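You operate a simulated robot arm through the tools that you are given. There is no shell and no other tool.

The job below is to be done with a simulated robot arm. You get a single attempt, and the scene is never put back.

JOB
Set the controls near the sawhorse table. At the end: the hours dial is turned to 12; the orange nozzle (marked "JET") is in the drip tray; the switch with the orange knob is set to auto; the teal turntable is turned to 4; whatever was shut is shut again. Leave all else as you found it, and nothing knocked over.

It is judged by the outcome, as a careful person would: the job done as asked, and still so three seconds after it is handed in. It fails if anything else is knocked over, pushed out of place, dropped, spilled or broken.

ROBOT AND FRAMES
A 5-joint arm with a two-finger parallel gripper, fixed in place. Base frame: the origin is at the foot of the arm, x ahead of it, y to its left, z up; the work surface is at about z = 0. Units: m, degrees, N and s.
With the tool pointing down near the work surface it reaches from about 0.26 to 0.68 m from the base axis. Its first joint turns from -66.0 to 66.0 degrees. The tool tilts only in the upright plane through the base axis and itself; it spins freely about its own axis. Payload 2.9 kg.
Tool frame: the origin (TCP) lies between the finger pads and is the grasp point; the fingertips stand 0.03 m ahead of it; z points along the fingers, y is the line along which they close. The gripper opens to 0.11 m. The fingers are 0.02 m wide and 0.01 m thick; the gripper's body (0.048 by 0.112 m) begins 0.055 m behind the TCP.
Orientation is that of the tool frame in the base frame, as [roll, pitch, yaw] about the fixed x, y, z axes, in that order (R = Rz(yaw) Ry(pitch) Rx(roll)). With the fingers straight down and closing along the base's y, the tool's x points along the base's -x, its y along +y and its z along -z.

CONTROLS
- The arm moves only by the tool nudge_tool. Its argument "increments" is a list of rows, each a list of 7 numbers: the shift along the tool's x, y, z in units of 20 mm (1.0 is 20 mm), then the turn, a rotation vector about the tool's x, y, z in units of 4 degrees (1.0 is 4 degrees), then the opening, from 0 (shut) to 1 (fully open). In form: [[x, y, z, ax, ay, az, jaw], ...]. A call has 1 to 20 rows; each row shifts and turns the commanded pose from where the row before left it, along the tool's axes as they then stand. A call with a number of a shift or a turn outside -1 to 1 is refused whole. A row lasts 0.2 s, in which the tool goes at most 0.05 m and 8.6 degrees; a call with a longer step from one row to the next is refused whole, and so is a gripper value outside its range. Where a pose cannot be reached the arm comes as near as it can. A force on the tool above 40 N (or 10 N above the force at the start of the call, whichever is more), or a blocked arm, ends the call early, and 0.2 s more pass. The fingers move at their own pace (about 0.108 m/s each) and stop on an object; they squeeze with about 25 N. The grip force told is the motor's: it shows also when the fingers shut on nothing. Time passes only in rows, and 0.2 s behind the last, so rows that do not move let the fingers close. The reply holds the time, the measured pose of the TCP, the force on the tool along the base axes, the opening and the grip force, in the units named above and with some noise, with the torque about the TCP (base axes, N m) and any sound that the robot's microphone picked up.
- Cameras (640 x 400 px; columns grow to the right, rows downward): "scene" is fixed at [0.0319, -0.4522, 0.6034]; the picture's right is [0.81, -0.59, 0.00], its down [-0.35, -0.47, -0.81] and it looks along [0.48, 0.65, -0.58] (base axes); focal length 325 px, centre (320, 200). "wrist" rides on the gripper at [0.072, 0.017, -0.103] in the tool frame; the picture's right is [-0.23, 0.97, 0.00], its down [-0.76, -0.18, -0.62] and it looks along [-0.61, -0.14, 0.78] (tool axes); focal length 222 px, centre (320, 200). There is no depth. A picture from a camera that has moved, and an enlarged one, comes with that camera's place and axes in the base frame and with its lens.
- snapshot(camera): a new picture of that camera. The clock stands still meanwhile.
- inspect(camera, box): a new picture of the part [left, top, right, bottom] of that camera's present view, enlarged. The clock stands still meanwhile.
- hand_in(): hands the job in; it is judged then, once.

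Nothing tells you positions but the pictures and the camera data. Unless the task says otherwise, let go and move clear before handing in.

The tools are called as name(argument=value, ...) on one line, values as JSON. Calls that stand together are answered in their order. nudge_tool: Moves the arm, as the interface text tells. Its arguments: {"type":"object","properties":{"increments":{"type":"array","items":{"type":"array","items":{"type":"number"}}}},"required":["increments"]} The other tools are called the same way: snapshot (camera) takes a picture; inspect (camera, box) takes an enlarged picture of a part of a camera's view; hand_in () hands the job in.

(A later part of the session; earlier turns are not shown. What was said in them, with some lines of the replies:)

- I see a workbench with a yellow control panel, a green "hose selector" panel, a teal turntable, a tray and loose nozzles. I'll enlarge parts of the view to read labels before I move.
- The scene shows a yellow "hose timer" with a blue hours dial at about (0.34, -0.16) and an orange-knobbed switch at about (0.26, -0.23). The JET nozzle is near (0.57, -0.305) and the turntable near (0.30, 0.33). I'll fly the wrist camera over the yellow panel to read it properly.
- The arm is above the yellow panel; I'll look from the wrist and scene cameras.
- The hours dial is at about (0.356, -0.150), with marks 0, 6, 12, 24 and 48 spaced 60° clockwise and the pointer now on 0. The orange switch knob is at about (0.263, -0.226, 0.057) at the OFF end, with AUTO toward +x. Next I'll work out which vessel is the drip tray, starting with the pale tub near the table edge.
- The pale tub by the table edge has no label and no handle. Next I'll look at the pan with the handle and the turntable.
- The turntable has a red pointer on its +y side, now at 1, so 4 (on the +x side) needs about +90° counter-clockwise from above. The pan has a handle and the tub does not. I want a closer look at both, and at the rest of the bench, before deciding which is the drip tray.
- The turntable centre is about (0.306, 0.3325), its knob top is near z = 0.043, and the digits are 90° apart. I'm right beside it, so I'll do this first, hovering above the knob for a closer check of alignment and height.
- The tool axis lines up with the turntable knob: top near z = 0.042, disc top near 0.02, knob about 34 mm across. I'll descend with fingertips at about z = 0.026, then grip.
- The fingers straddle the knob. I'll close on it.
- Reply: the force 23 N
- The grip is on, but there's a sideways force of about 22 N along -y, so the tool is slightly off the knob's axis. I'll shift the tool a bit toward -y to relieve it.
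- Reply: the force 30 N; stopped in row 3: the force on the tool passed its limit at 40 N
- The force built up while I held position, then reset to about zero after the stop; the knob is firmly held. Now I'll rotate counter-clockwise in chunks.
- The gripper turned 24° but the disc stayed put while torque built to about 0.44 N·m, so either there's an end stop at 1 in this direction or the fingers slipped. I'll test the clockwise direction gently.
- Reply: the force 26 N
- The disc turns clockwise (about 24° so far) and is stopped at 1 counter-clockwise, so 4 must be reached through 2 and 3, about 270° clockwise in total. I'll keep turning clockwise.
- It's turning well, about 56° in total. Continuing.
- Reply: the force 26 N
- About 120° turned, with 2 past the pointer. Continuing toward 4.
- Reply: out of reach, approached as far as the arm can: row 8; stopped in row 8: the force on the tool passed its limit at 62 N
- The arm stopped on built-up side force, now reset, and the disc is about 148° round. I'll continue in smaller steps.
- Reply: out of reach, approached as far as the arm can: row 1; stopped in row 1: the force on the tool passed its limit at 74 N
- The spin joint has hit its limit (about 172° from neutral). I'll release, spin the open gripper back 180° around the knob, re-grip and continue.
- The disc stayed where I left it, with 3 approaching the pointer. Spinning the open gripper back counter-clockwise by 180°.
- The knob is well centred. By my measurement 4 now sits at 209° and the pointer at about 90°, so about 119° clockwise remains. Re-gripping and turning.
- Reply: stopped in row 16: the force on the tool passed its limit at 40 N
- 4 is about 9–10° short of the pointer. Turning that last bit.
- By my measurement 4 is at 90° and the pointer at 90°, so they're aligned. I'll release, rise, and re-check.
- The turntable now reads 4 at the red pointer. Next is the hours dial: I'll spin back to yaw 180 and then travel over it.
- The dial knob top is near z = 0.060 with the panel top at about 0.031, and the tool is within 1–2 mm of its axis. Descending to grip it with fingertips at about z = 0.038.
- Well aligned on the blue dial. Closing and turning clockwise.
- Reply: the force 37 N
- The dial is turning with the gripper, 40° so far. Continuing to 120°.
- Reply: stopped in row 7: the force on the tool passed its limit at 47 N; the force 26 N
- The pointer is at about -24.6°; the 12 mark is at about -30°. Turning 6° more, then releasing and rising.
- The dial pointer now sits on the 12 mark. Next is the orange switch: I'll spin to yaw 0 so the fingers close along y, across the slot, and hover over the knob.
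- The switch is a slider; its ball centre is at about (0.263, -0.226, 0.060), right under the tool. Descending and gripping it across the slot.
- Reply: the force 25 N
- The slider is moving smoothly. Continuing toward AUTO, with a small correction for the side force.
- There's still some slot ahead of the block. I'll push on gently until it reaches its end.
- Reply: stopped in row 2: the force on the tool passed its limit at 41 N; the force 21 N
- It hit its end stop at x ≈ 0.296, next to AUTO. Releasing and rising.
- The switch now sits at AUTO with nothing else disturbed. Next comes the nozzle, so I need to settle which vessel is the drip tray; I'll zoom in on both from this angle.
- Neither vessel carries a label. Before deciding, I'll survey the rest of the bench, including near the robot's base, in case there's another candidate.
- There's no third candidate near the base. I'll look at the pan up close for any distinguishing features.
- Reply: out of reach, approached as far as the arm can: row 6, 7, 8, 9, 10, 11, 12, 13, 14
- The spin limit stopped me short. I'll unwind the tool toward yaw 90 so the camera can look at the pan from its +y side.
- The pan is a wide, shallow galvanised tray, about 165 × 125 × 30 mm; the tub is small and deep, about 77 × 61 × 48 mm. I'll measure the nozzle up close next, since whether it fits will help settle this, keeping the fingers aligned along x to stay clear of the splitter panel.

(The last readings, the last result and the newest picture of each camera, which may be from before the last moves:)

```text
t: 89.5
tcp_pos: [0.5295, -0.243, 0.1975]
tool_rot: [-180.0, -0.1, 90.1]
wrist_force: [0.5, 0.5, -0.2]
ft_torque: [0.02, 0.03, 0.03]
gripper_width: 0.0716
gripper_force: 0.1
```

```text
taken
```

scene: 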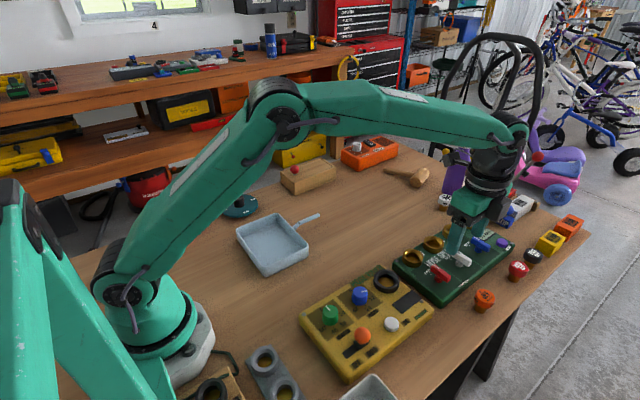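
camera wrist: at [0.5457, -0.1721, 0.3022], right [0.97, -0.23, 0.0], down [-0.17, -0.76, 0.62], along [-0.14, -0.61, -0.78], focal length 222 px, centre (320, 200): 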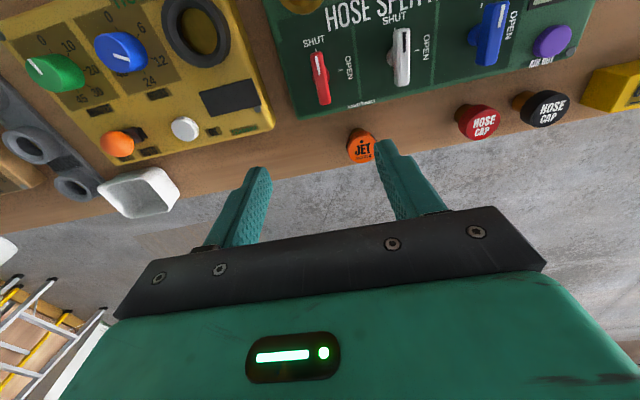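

inspect(camera="wrist", box=[300, 100, 420, 180])

inspect(camera="scene", box=[440, 260, 540, 330])

inspect(camera="wrist", box=[60, 120, 220, 230])

```text
5.00 times, centred on (360, 140) of wrist
camera zoom: at [0.5457, -0.1721, 0.3022], right [0.97, -0.23, 0.0], down [-0.17, -0.76, 0.62], along [-0.14, -0.61, -0.78], focal length 1111 px, centre (120, 500)
```

zoom: 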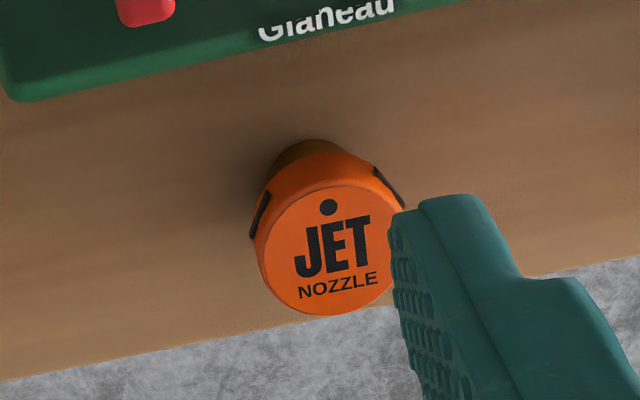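

```text
5.71 times, centred on (490, 295) of scene
camera zoom: at [0.0319, -0.4522, 0.6034], right [0.81, -0.59, 0.0], down [-0.35, -0.47, -0.81], along [0.48, 0.65, -0.58], focal length 1855 px, centre (-651, -343)
```

zoom: 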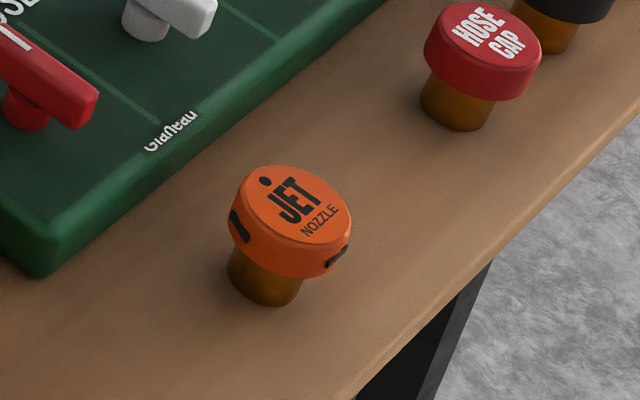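

```text
3.64 times, centred on (140, 175) of wrist
camera zoom: at [0.5457, -0.1721, 0.3022], right [0.97, -0.23, 0.0], down [-0.17, -0.76, 0.62], along [-0.14, -0.61, -0.78], focal length 808 px, centre (974, 291)
```

zoom: 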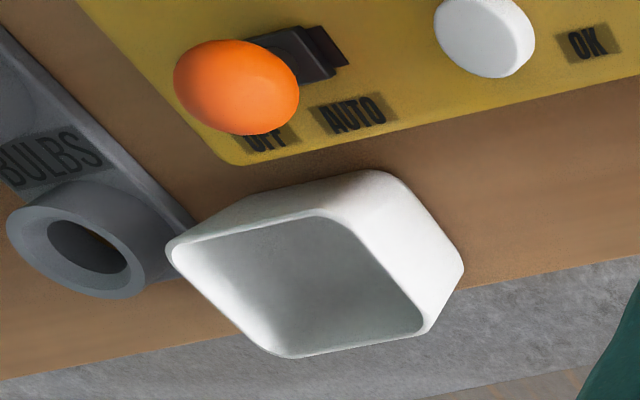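

The nozzle stands about 48 mm tall with a head about 40 mm across, at roughly (0.566, -0.307). The tub could barely hold one and sits half out of view on the table edge. The wide, shallow galvanised vessel in the middle is what a drip tray looks like, so I'll use that. Next I'll hover over the nozzle.

nudge_tool(increments=[[-0.8, 0.457, 0.9, 0, 0, 0, 0.65], [-0.8, 0.457, 0.9, 0, 0, 0, 0.65], [-0.8, 0.457, 0.9, 0, 0, 0, 0.65], [-0.8, 0.457, 0.9, 0, 0, 0, 0.65]])

snapshot(camera="wrist")

inspect(camera="wrist", box=[220, 60, 440, 200])

inspect(camera="scene", box=[420, 220, 560, 330])

```text
t: 90.5
tcp_pos: [0.566, -0.3063, 0.1293]
tool_rot: [-180.0, -0.1, 90.1]
wrist_force: [0.0, 0.0, -0.3]
ft_torque: [0.01, -0.02, -0.01]
gripper_width: 0.0714
gripper_force: 0.1
```

```text
taken
camera wrist: at [0.5825, -0.2347, 0.2337], right [0.97, -0.23, 0.0], down [-0.18, -0.76, 0.62], along [-0.14, -0.61, -0.78], focal length 222 px, centre (320, 200)
```

wrist: 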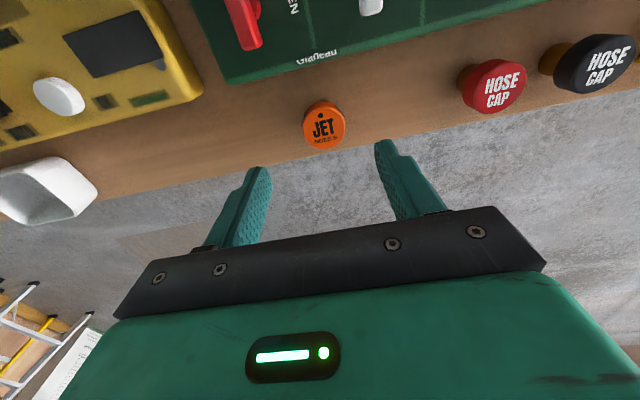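

```text
2.86 times, centred on (330, 130) of wrist
camera zoom: at [0.5825, -0.2347, 0.2337], right [0.97, -0.23, 0.0], down [-0.18, -0.76, 0.62], along [-0.14, -0.61, -0.78], focal length 635 px, centre (291, 400)
```

zoom: 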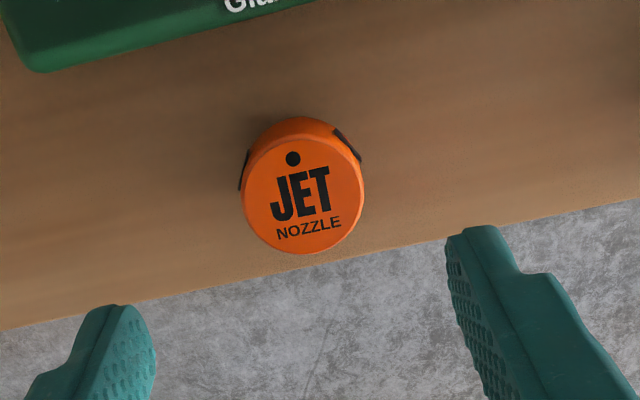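

```text
3.64 times, centred on (490, 275) of scene
camera zoom: at [0.0319, -0.4522, 0.6034], right [0.81, -0.59, 0.0], down [-0.35, -0.47, -0.81], along [0.48, 0.65, -0.58], focal length 1181 px, centre (-298, -73)
```

zoom: 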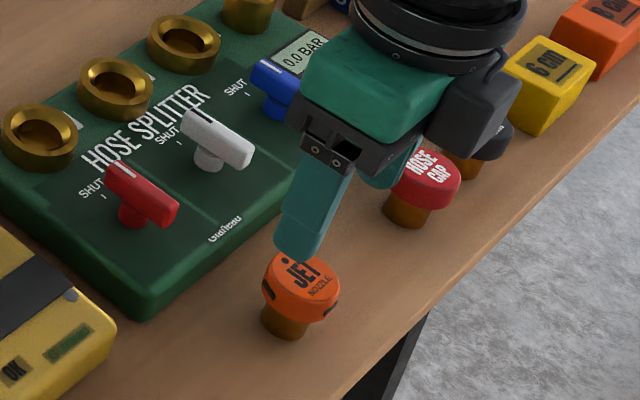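

The nozzle is about 4 mm +x and 2 mm +y of the tool axis. I'll correct for that and descend, fingertips to about z = 0.018 around the head.

nudge_tool(increments=[[0.11, 0.2, 0.81, 0, 0, 0, 0.65], [0, 0, 0.81, 0, 0, 0, 0.65], [0, 0, 0.81, 0, 0, 0, 0.65]])

inspect(camera="wrist", box=[220, 80, 440, 220])

inspect(camera="scene", box=[420, 220, 560, 330])

```text
t: 91.3
tcp_pos: [0.5711, -0.303, 0.0803]
tool_rot: [-179.8, 0.0, 90.1]
wrist_force: [-0.4, -0.1, 0.9]
ft_torque: [0.02, 0.0, 0.0]
gripper_width: 0.0717
gripper_force: 0.1
```

```text
2.86 times, centred on (330, 150) of wrist
camera zoom: at [0.5869, -0.2325, 0.1847], right [0.97, -0.23, 0.0], down [-0.17, -0.76, 0.62], along [-0.14, -0.61, -0.78], focal length 635 px, centre (291, 343)
```

zoom: 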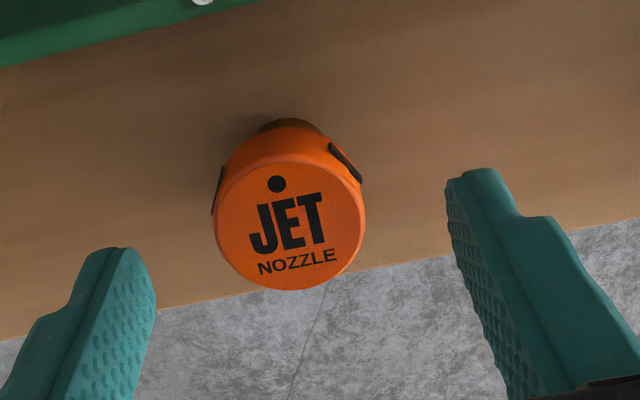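

```text
3.64 times, centred on (490, 275) of scene
camera zoom: at [0.0319, -0.4522, 0.6034], right [0.81, -0.59, 0.0], down [-0.35, -0.47, -0.81], along [0.48, 0.65, -0.58], focal length 1181 px, centre (-298, -73)
```

zoom: 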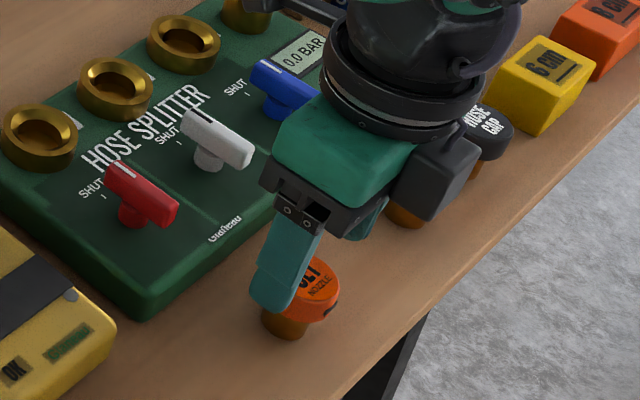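

Centred well. Descending the last 3 cm and closing on the head.

nudge_tool(increments=[[0, 0, 0.8, 0, 0, 0, 0.65], [0, 0, 0.8, 0, 0, 0, 0.65], [0, 0, 0, 0, 0, 0, 0.2], [0, 0, 0, 0, 0, 0, 0.2], [0, 0, 0, 0, 0, 0, 0.2]])

inspect(camera="wrist", box=[220, 80, 440, 220])

inspect(camera="scene", box=[420, 220, 560, 330])

```text
t: 92.5
tcp_pos: [0.5698, -0.3041, 0.0475]
tool_rot: [-179.9, -0.1, 90.1]
wrist_force: [0.4, 0.5, 0.6]
ft_torque: [-0.03, -0.01, 0.0]
gripper_width: 0.0368
gripper_force: 25.1
```

```text
2.86 times, centred on (330, 150) of wrist
camera zoom: at [0.5857, -0.2329, 0.1524], right [0.97, -0.23, 0.0], down [-0.17, -0.76, 0.62], along [-0.14, -0.61, -0.78], focal length 635 px, centre (291, 343)
```

zoom: 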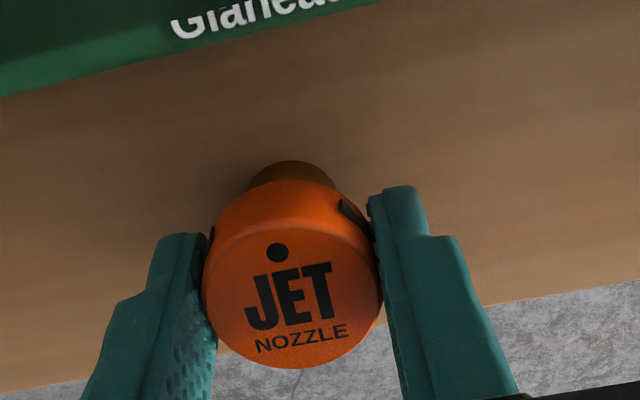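

```text
3.64 times, centred on (490, 275) of scene
camera zoom: at [0.0319, -0.4522, 0.6034], right [0.81, -0.59, 0.0], down [-0.35, -0.47, -0.81], along [0.48, 0.65, -0.58], focal length 1181 px, centre (-298, -73)
```

zoom: 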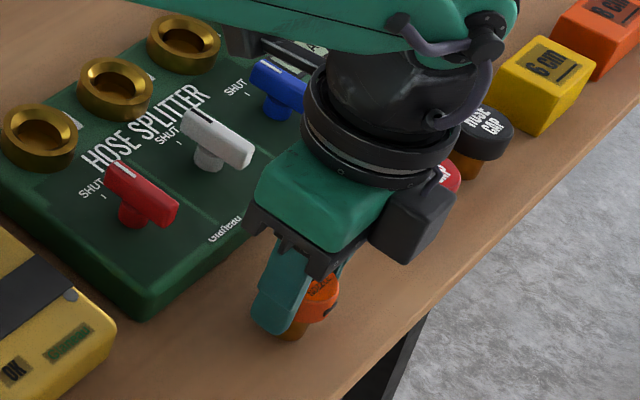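

The nozzle is gripped at 37 mm width. Lifting straight up.

nudge_tool(increments=[[0, 0, -0.4, 0, 0, 0, 0.2], [0, 0, -0.8, 0, 0, 0, 0.2], [0, 0, -1, 0, 0, 0, 0.2], [0, 0, -1, 0, 0, 0, 0.2], [0, 0, -1, 0, 0, 0, 0.2], [0, 0, -1, 0, 0, 0, 0.2], [0, 0, -1, 0, 0, 0, 0.2], [0, 0, -1, 0, 0, 0, 0.2]])

snapshot(camera="scene")

snapshot(camera="wrist")

```text
t: 94.3
tcp_pos: [0.57, -0.3052, 0.19]
tool_rot: [-179.8, -0.1, 90.2]
wrist_force: [-0.3, 0.5, -1.1]
ft_torque: [-0.06, 0.01, 0.02]
gripper_width: 0.0364
gripper_force: 25.2
```

```text
taken
```

scene: 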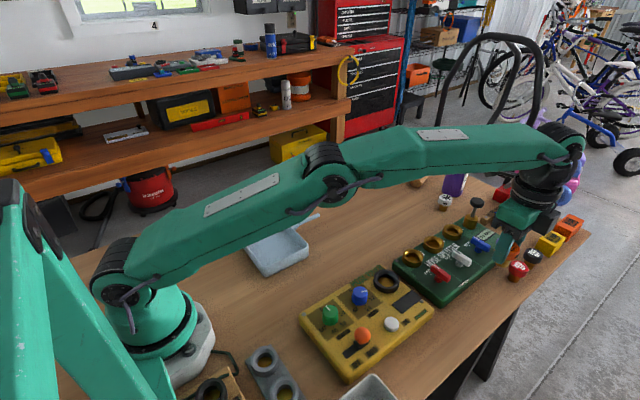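

```text
taken
camera wrist: at [0.5863, -0.2332, 0.2951], right [0.97, -0.23, 0.0], down [-0.17, -0.76, 0.62], along [-0.14, -0.61, -0.78], focal length 222 px, centre (320, 200)
```

wrist: 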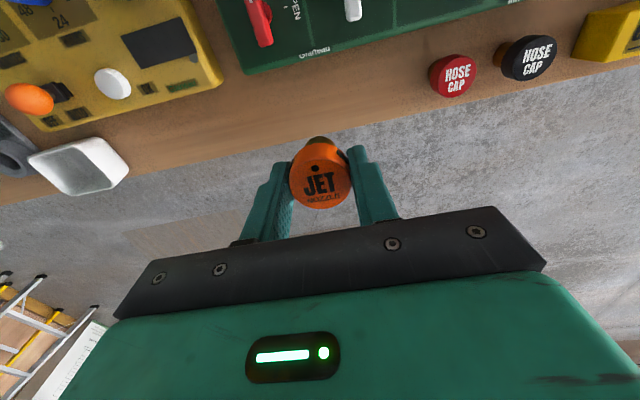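

The nozzle is held securely. Carrying it over the bench toward the shallow tray's centre at about (0.30, 0.125).

nudge_tool(increments=[[0.5, -0.31, 0, 0, 0, 0, 0.2], [0.9, -0.565, 0, 0, 0, 0, 0.2], [0.9, -0.565, 0, 0, 0, 0, 0.2], [0.9, -0.565, 0, 0, 0, 0, 0.2], [0.9, -0.565, 0, 0, 0, 0, 0.2], [0.9, -0.565, 0, 0, 0, 0, 0.2], [0.9, -0.565, 0, 0, 0, 0, 0.2], [0.9, -0.565, 0, 0, 0, 0, 0.2], [0.9, -0.565, 0, 0, 0, 0, 0.2], [0.9, -0.565, 0, 0, 0, 0, 0.2], [0.9, -0.565, 0, 0, 0, 0, 0.2], [0.9, -0.565, 0, 0, 0, 0, 0.2], [0.9, -0.565, 0, 0, 0, 0, 0.2]])

nudge_tool(increments=[[0.9, -0.565, 0, 0, 0, 0, 0.2], [0.9, -0.565, 0, 0, 0, 0, 0.2], [0.9, -0.565, 0, 0, 0, 0, 0.2], [0.9, -0.565, 0, 0, 0, 0, 0.2], [0.9, -0.565, 0, 0, 0, 0, 0.2], [0.9, -0.565, 0, 0, 0, 0, 0.2], [0.9, -0.565, 0, 0, 0, 0, 0.2], [0.9, -0.565, 0, 0, 0, 0, 0.2], [0.9, -0.565, 0, 0, 0, 0, 0.2], [0.9, -0.565, 0, 0, 0, 0, 0.2], [0.9, -0.565, 0, 0, 0, 0, 0.2]])

snapshot(camera="wrist")

snapshot(camera="scene")

```text
t: 97.1
tcp_pos: [0.4279, -0.0768, 0.1928]
tool_rot: [-179.9, 0.0, 90.1]
wrist_force: [-0.7, 0.2, -0.1]
ft_torque: [-0.02, -0.02, -0.01]
gripper_width: 0.0366
gripper_force: 24.8
```

```text
t: 99.5
tcp_pos: [0.3047, 0.1201, 0.1915]
tool_rot: [-179.8, 0.1, 90.1]
wrist_force: [-0.7, 0.4, -0.4]
ft_torque: [-0.04, -0.02, 0.03]
gripper_width: 0.0369
gripper_force: 25.4
```

```text
taken
camera wrist: at [0.3208, 0.1915, 0.2961], right [0.97, -0.23, 0.0], down [-0.18, -0.76, 0.62], along [-0.14, -0.61, -0.78], focal length 222 px, centre (320, 200)
```

wrist: 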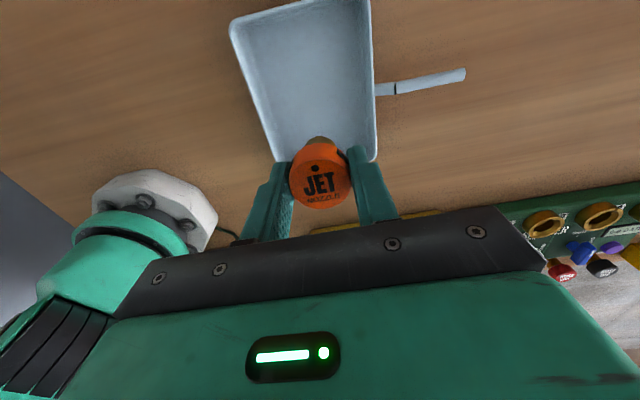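

```text
taken
```

scene: 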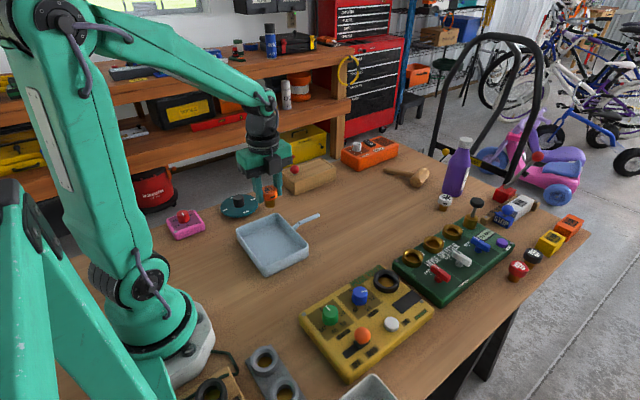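

The nozzle is over the tray. Centring a little (tray centre about (0.301, 0.130)) and lowering to just above the floor.

nudge_tool(increments=[[0.25, -0.07, 0.5, 0, 0, 0, 0.2], [0.25, -0.07, 0.9, 0, 0, 0, 0.2], [0, 0, 1, 0, 0, 0, 0.2], [0, 0, 1, 0, 0, 0, 0.2], [0, 0, 1, 0, 0, 0, 0.2], [0, 0, 1, 0, 0, 0, 0.2], [0, 0, 0.8, 0, 0, 0, 0.2]])

snapshot(camera="wrist")

inspect(camera="scene", box=[225, 180, 335, 285])

```text
t: 101.1
tcp_pos: [0.3017, 0.1294, 0.0678]
tool_rot: [179.9, 0.0, 90.0]
wrist_force: [0.4, 0.7, 0.2]
ft_torque: [-0.02, 0.01, 0.03]
gripper_width: 0.0367
gripper_force: 24.9
```

```text
taken
camera wrist: at [0.317, 0.2009, 0.1737], right [0.97, -0.23, 0.0], down [-0.18, -0.76, 0.62], along [-0.14, -0.61, -0.78], focal length 222 px, centre (320, 200)
```

wrist: 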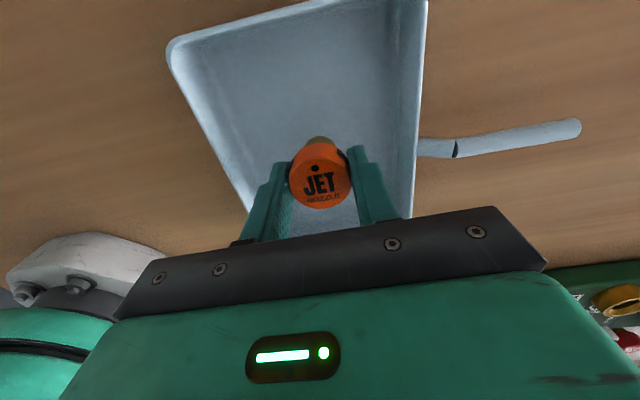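

```text
3.81 times, centred on (280, 232) of scene
camera zoom: at [0.0319, -0.4522, 0.6034], right [0.81, -0.59, 0.0], down [-0.35, -0.47, -0.81], along [0.48, 0.65, -0.58], focal length 1237 px, centre (472, 76)
```

zoom: 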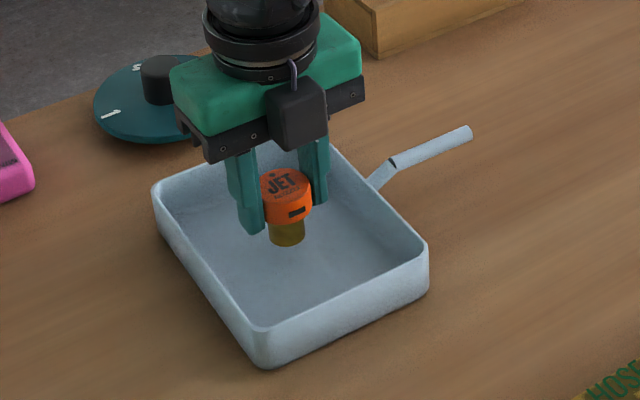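

The nozzle is inside the tray walls, about 15 mm above its floor. Lowering gently with small steps.

nudge_tool(increments=[[0, 0, 0.3, 0, 0, 0, 0.2], [0, 0, 0.3, 0, 0, 0, 0.2], [0, 0, 0.06, 0, 0, 0, 0.2]])

inspect(camera="scene", box=[245, 200, 315, 265])

```text
t: 101.9
tcp_pos: [0.2995, 0.1299, 0.0563]
tool_rot: [-179.8, 0.1, 90.1]
wrist_force: [0.4, 0.7, 0.6]
ft_torque: [0.03, 0.0, 0.0]
gripper_width: 0.0366
gripper_force: 25.2
```

```text
6.15 times, centred on (280, 232) of scene
camera zoom: at [0.0319, -0.4522, 0.6034], right [0.81, -0.59, 0.0], down [-0.35, -0.47, -0.81], along [0.48, 0.65, -0.58], focal length 1998 px, centre (566, 0)
```

zoom: 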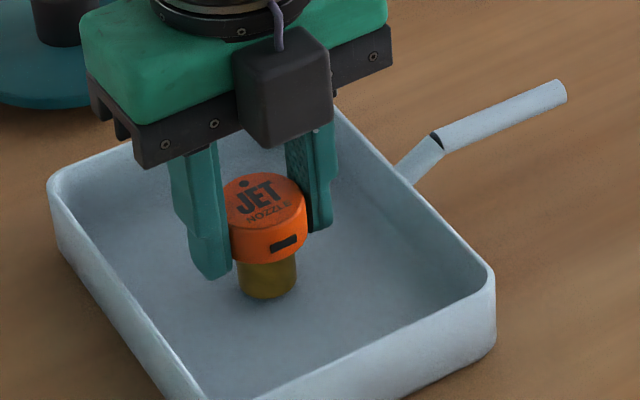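

nudge_tool(increments=[[0, 0, 0.08, 0, 0, 0, 0.2], [0, 0, 0.06, 0, 0, 0, 0.2], [0, 0, 0.06, 0, 0, 0, 0.2]])

```text
t: 102.7
tcp_pos: [0.3009, 0.1296, 0.0531]
tool_rot: [-179.9, 0.0, 90.1]
wrist_force: [0.0, -0.2, -0.8]
ft_torque: [0.0, 0.01, -0.01]
gripper_width: 0.0366
gripper_force: 25.0
```

No contact yet, so I'll continue down in 1 mm steps until the nozzle touches the tray floor.

nudge_tool(increments=[[0, 0, 0.05, 0, 0, 0, 0.2], [0, 0, 0.05, 0, 0, 0, 0.2]])

nudge_tool(increments=[[0, 0, 0.05, 0, 0, 0, 0.2]])

inspect(camera="scene", box=[245, 200, 315, 265])

```text
t: 103.3
tcp_pos: [0.3005, 0.1293, 0.0515]
tool_rot: [-180.0, -0.1, 90.2]
wrist_force: [-5.0, -2.2, 23.4]
ft_torque: [-0.08, 0.25, 0.05]
gripper_width: 0.0368
gripper_force: 25.6
```

```text
t: 103.7
tcp_pos: [0.3005, 0.1295, 0.0492]
tool_rot: [180.0, 0.0, 90.1]
wrist_force: [-4.6, -2.1, 20.8]
ft_torque: [-0.06, 0.26, 0.02]
gripper_width: 0.0369
gripper_force: 25.5
```

```text
6.15 times, centred on (280, 232) of scene
camera zoom: at [0.0319, -0.4522, 0.6034], right [0.81, -0.59, 0.0], down [-0.35, -0.47, -0.81], along [0.48, 0.65, -0.58], focal length 1998 px, centre (566, 0)
```

zoom: 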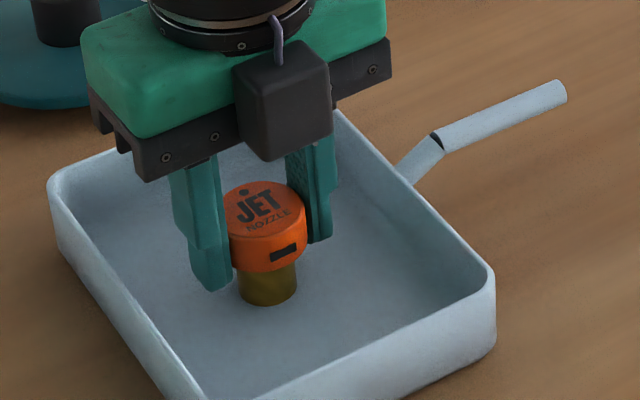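

Contact: the nozzle is standing on the tray floor. Easing the pressure by about a millimetre, then opening the fingers.

nudge_tool(increments=[[0, 0, -0.06, 0, 0, 0, 0.2], [0, 0, 0, 0, 0, 0, 0.42], [0, 0, 0, 0, 0, 0, 0.55], [0, 0, 0, 0, 0, 0, 0.55]])

inspect(camera="scene", box=[245, 200, 315, 265])

snapshot(camera="wrist")

```text
t: 104.7
tcp_pos: [0.2997, 0.1311, 0.0501]
tool_rot: [-180.0, 0.0, 90.2]
wrist_force: [0.4, -0.5, 0.3]
ft_torque: [0.01, -0.06, -0.02]
gripper_width: 0.0607
gripper_force: 0.1
```

```text
6.15 times, centred on (280, 232) of scene
camera zoom: at [0.0319, -0.4522, 0.6034], right [0.81, -0.59, 0.0], down [-0.35, -0.47, -0.81], along [0.48, 0.65, -0.58], focal length 1998 px, centre (566, 0)
```

zoom: 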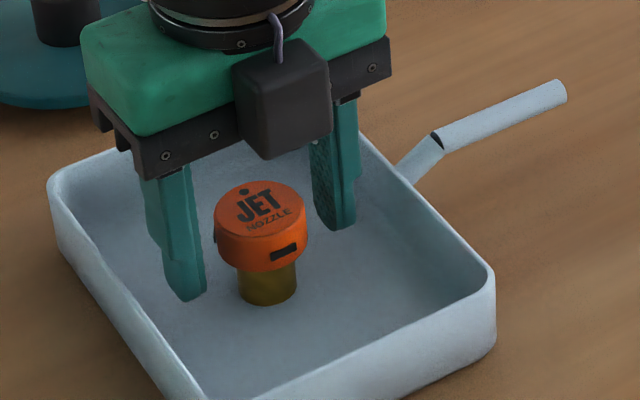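

```text
taken
camera wrist: at [0.316, 0.202, 0.1548], right [0.97, -0.23, 0.0], down [-0.18, -0.76, 0.62], along [-0.14, -0.61, -0.78], focal length 222 px, centre (320, 200)
```

wrist: 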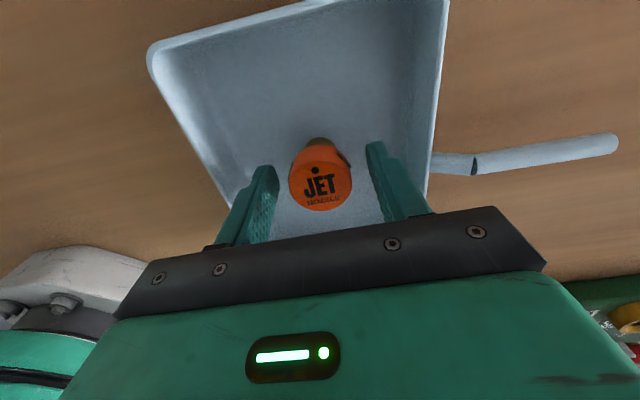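

The nozzle stands upright in the tray, free of the fingers. Rising straight up and clear, then checking everything.

nudge_tool(increments=[[0, 0, -0.5, 0, 0, 0, 0.55], [0, 0, -0.8, 0, 0, 0, 0.55], [0, 0, -1, 0, 0, 0, 0.55], [0, 0, -1, 0, 0, 0, 0.55], [0, 0, -1, 0, 0, 0, 0.55], [0, 0, -1, 0, 0, 0, 0.55], [0, 0, -1, 0, 0, 0, 0.55], [0, 0, -1, 0, 0, 0, 0.55], [0, 0, -1, 0, 0, 0, 0.55], [0, 0, -1, 0, 0, 0, 0.55], [0, 0, -1, 0, 0, 0, 0.55], [0, 0, -1, 0, 0, 0, 0.55], [0, 0, -1, 0, 0, 0, 0.55]])

snapshot(camera="scene")

snapshot(camera="wrist")

inspect(camera="scene", box=[290, 250, 450, 390])

inspect(camera="scene", box=[150, 150, 350, 290])

```text
t: 107.5
tcp_pos: [0.2982, 0.1294, 0.2976]
tool_rot: [-179.8, 0.1, 90.1]
wrist_force: [0.2, -0.6, -0.8]
ft_torque: [-0.01, -0.02, 0.0]
gripper_width: 0.0607
gripper_force: 0.0
```

```text
taken
```

scene: 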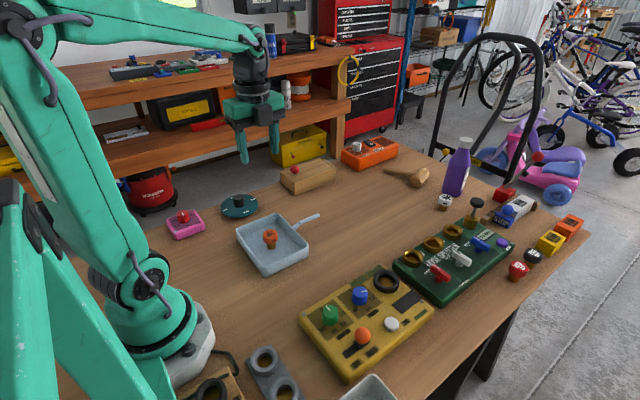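

```text
taken
camera wrist: at [0.3147, 0.2, 0.4017], right [0.97, -0.23, 0.0], down [-0.18, -0.76, 0.62], along [-0.14, -0.61, -0.78], focal length 222 px, centre (320, 200)
```

wrist: 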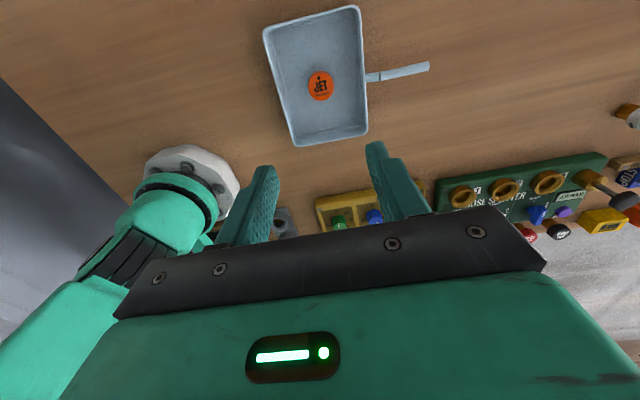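

```text
2.86 times, centred on (370, 320) of scene
camera zoom: at [0.0319, -0.4522, 0.6034], right [0.81, -0.59, 0.0], down [-0.35, -0.47, -0.81], along [0.48, 0.65, -0.58], focal length 928 px, centre (177, -143)
```

zoom: 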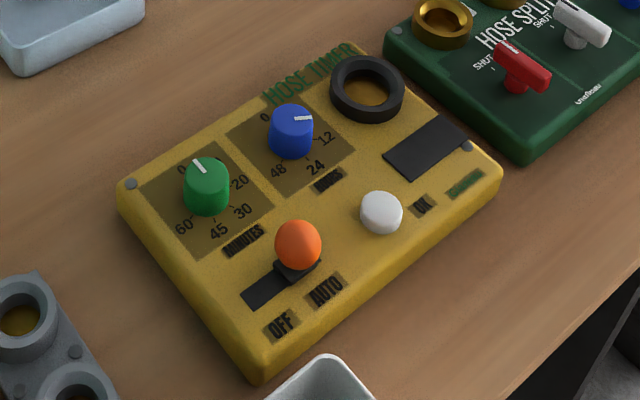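

```text
2.86 times, centred on (250, 220) of scene
camera zoom: at [0.0319, -0.4522, 0.6034], right [0.81, -0.59, 0.0], down [-0.35, -0.47, -0.81], along [0.48, 0.65, -0.58], focal length 928 px, centre (520, 143)
```

zoom: 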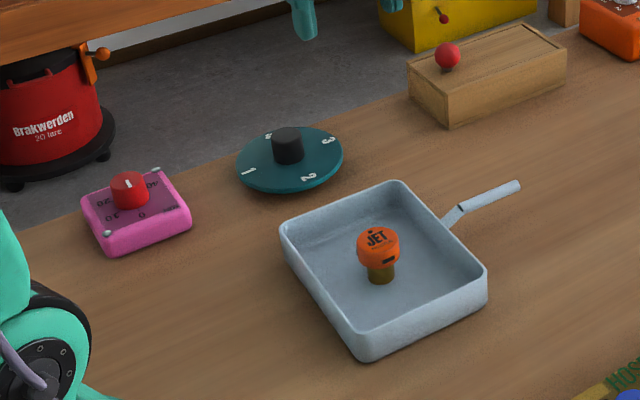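

All four settings check out in the pictures:
- **Hours dial:** the pointer is on 12.
- **Switch:** the orange-knobbed slider is at AUTO.
- **Turntable:** 4 is at the red pointer.
- **Nozzle:** the JET nozzle stands upright in the shallow tray.

I opened nothing, so whatever was shut is still shut. Nothing else has moved, and the arm is clear with its gripper empty, so I'm handing in.

hand_in()

```text
The job is handed in.
```

I've set the controls and handed the job in, but no verdict came back. The one part I'm not sure of is which vessel you meant by the drip tray.

- **Hours dial:** turned to 12.
- **Orange-knobbed switch:** slid to its end stop at AUTO.
- **Teal turntable:** 4 is at the red pointer. It wouldn't turn the short way past 1, so I took it round through 2 and 3.
- **JET nozzle:** standing upright in the shallow grey-blue metal tray with the handle. Nothing on the bench was labelled "drip tray". The other candidate was the small white tub at the table edge. I chose the metal one because it is wide and shallow, and the tub would barely fit the nozzle.
- **Everything else:** I opened nothing, so whatever was shut stayed shut. In the last pictures nothing else had moved or fallen, and the arm was clear with its gripper empty.
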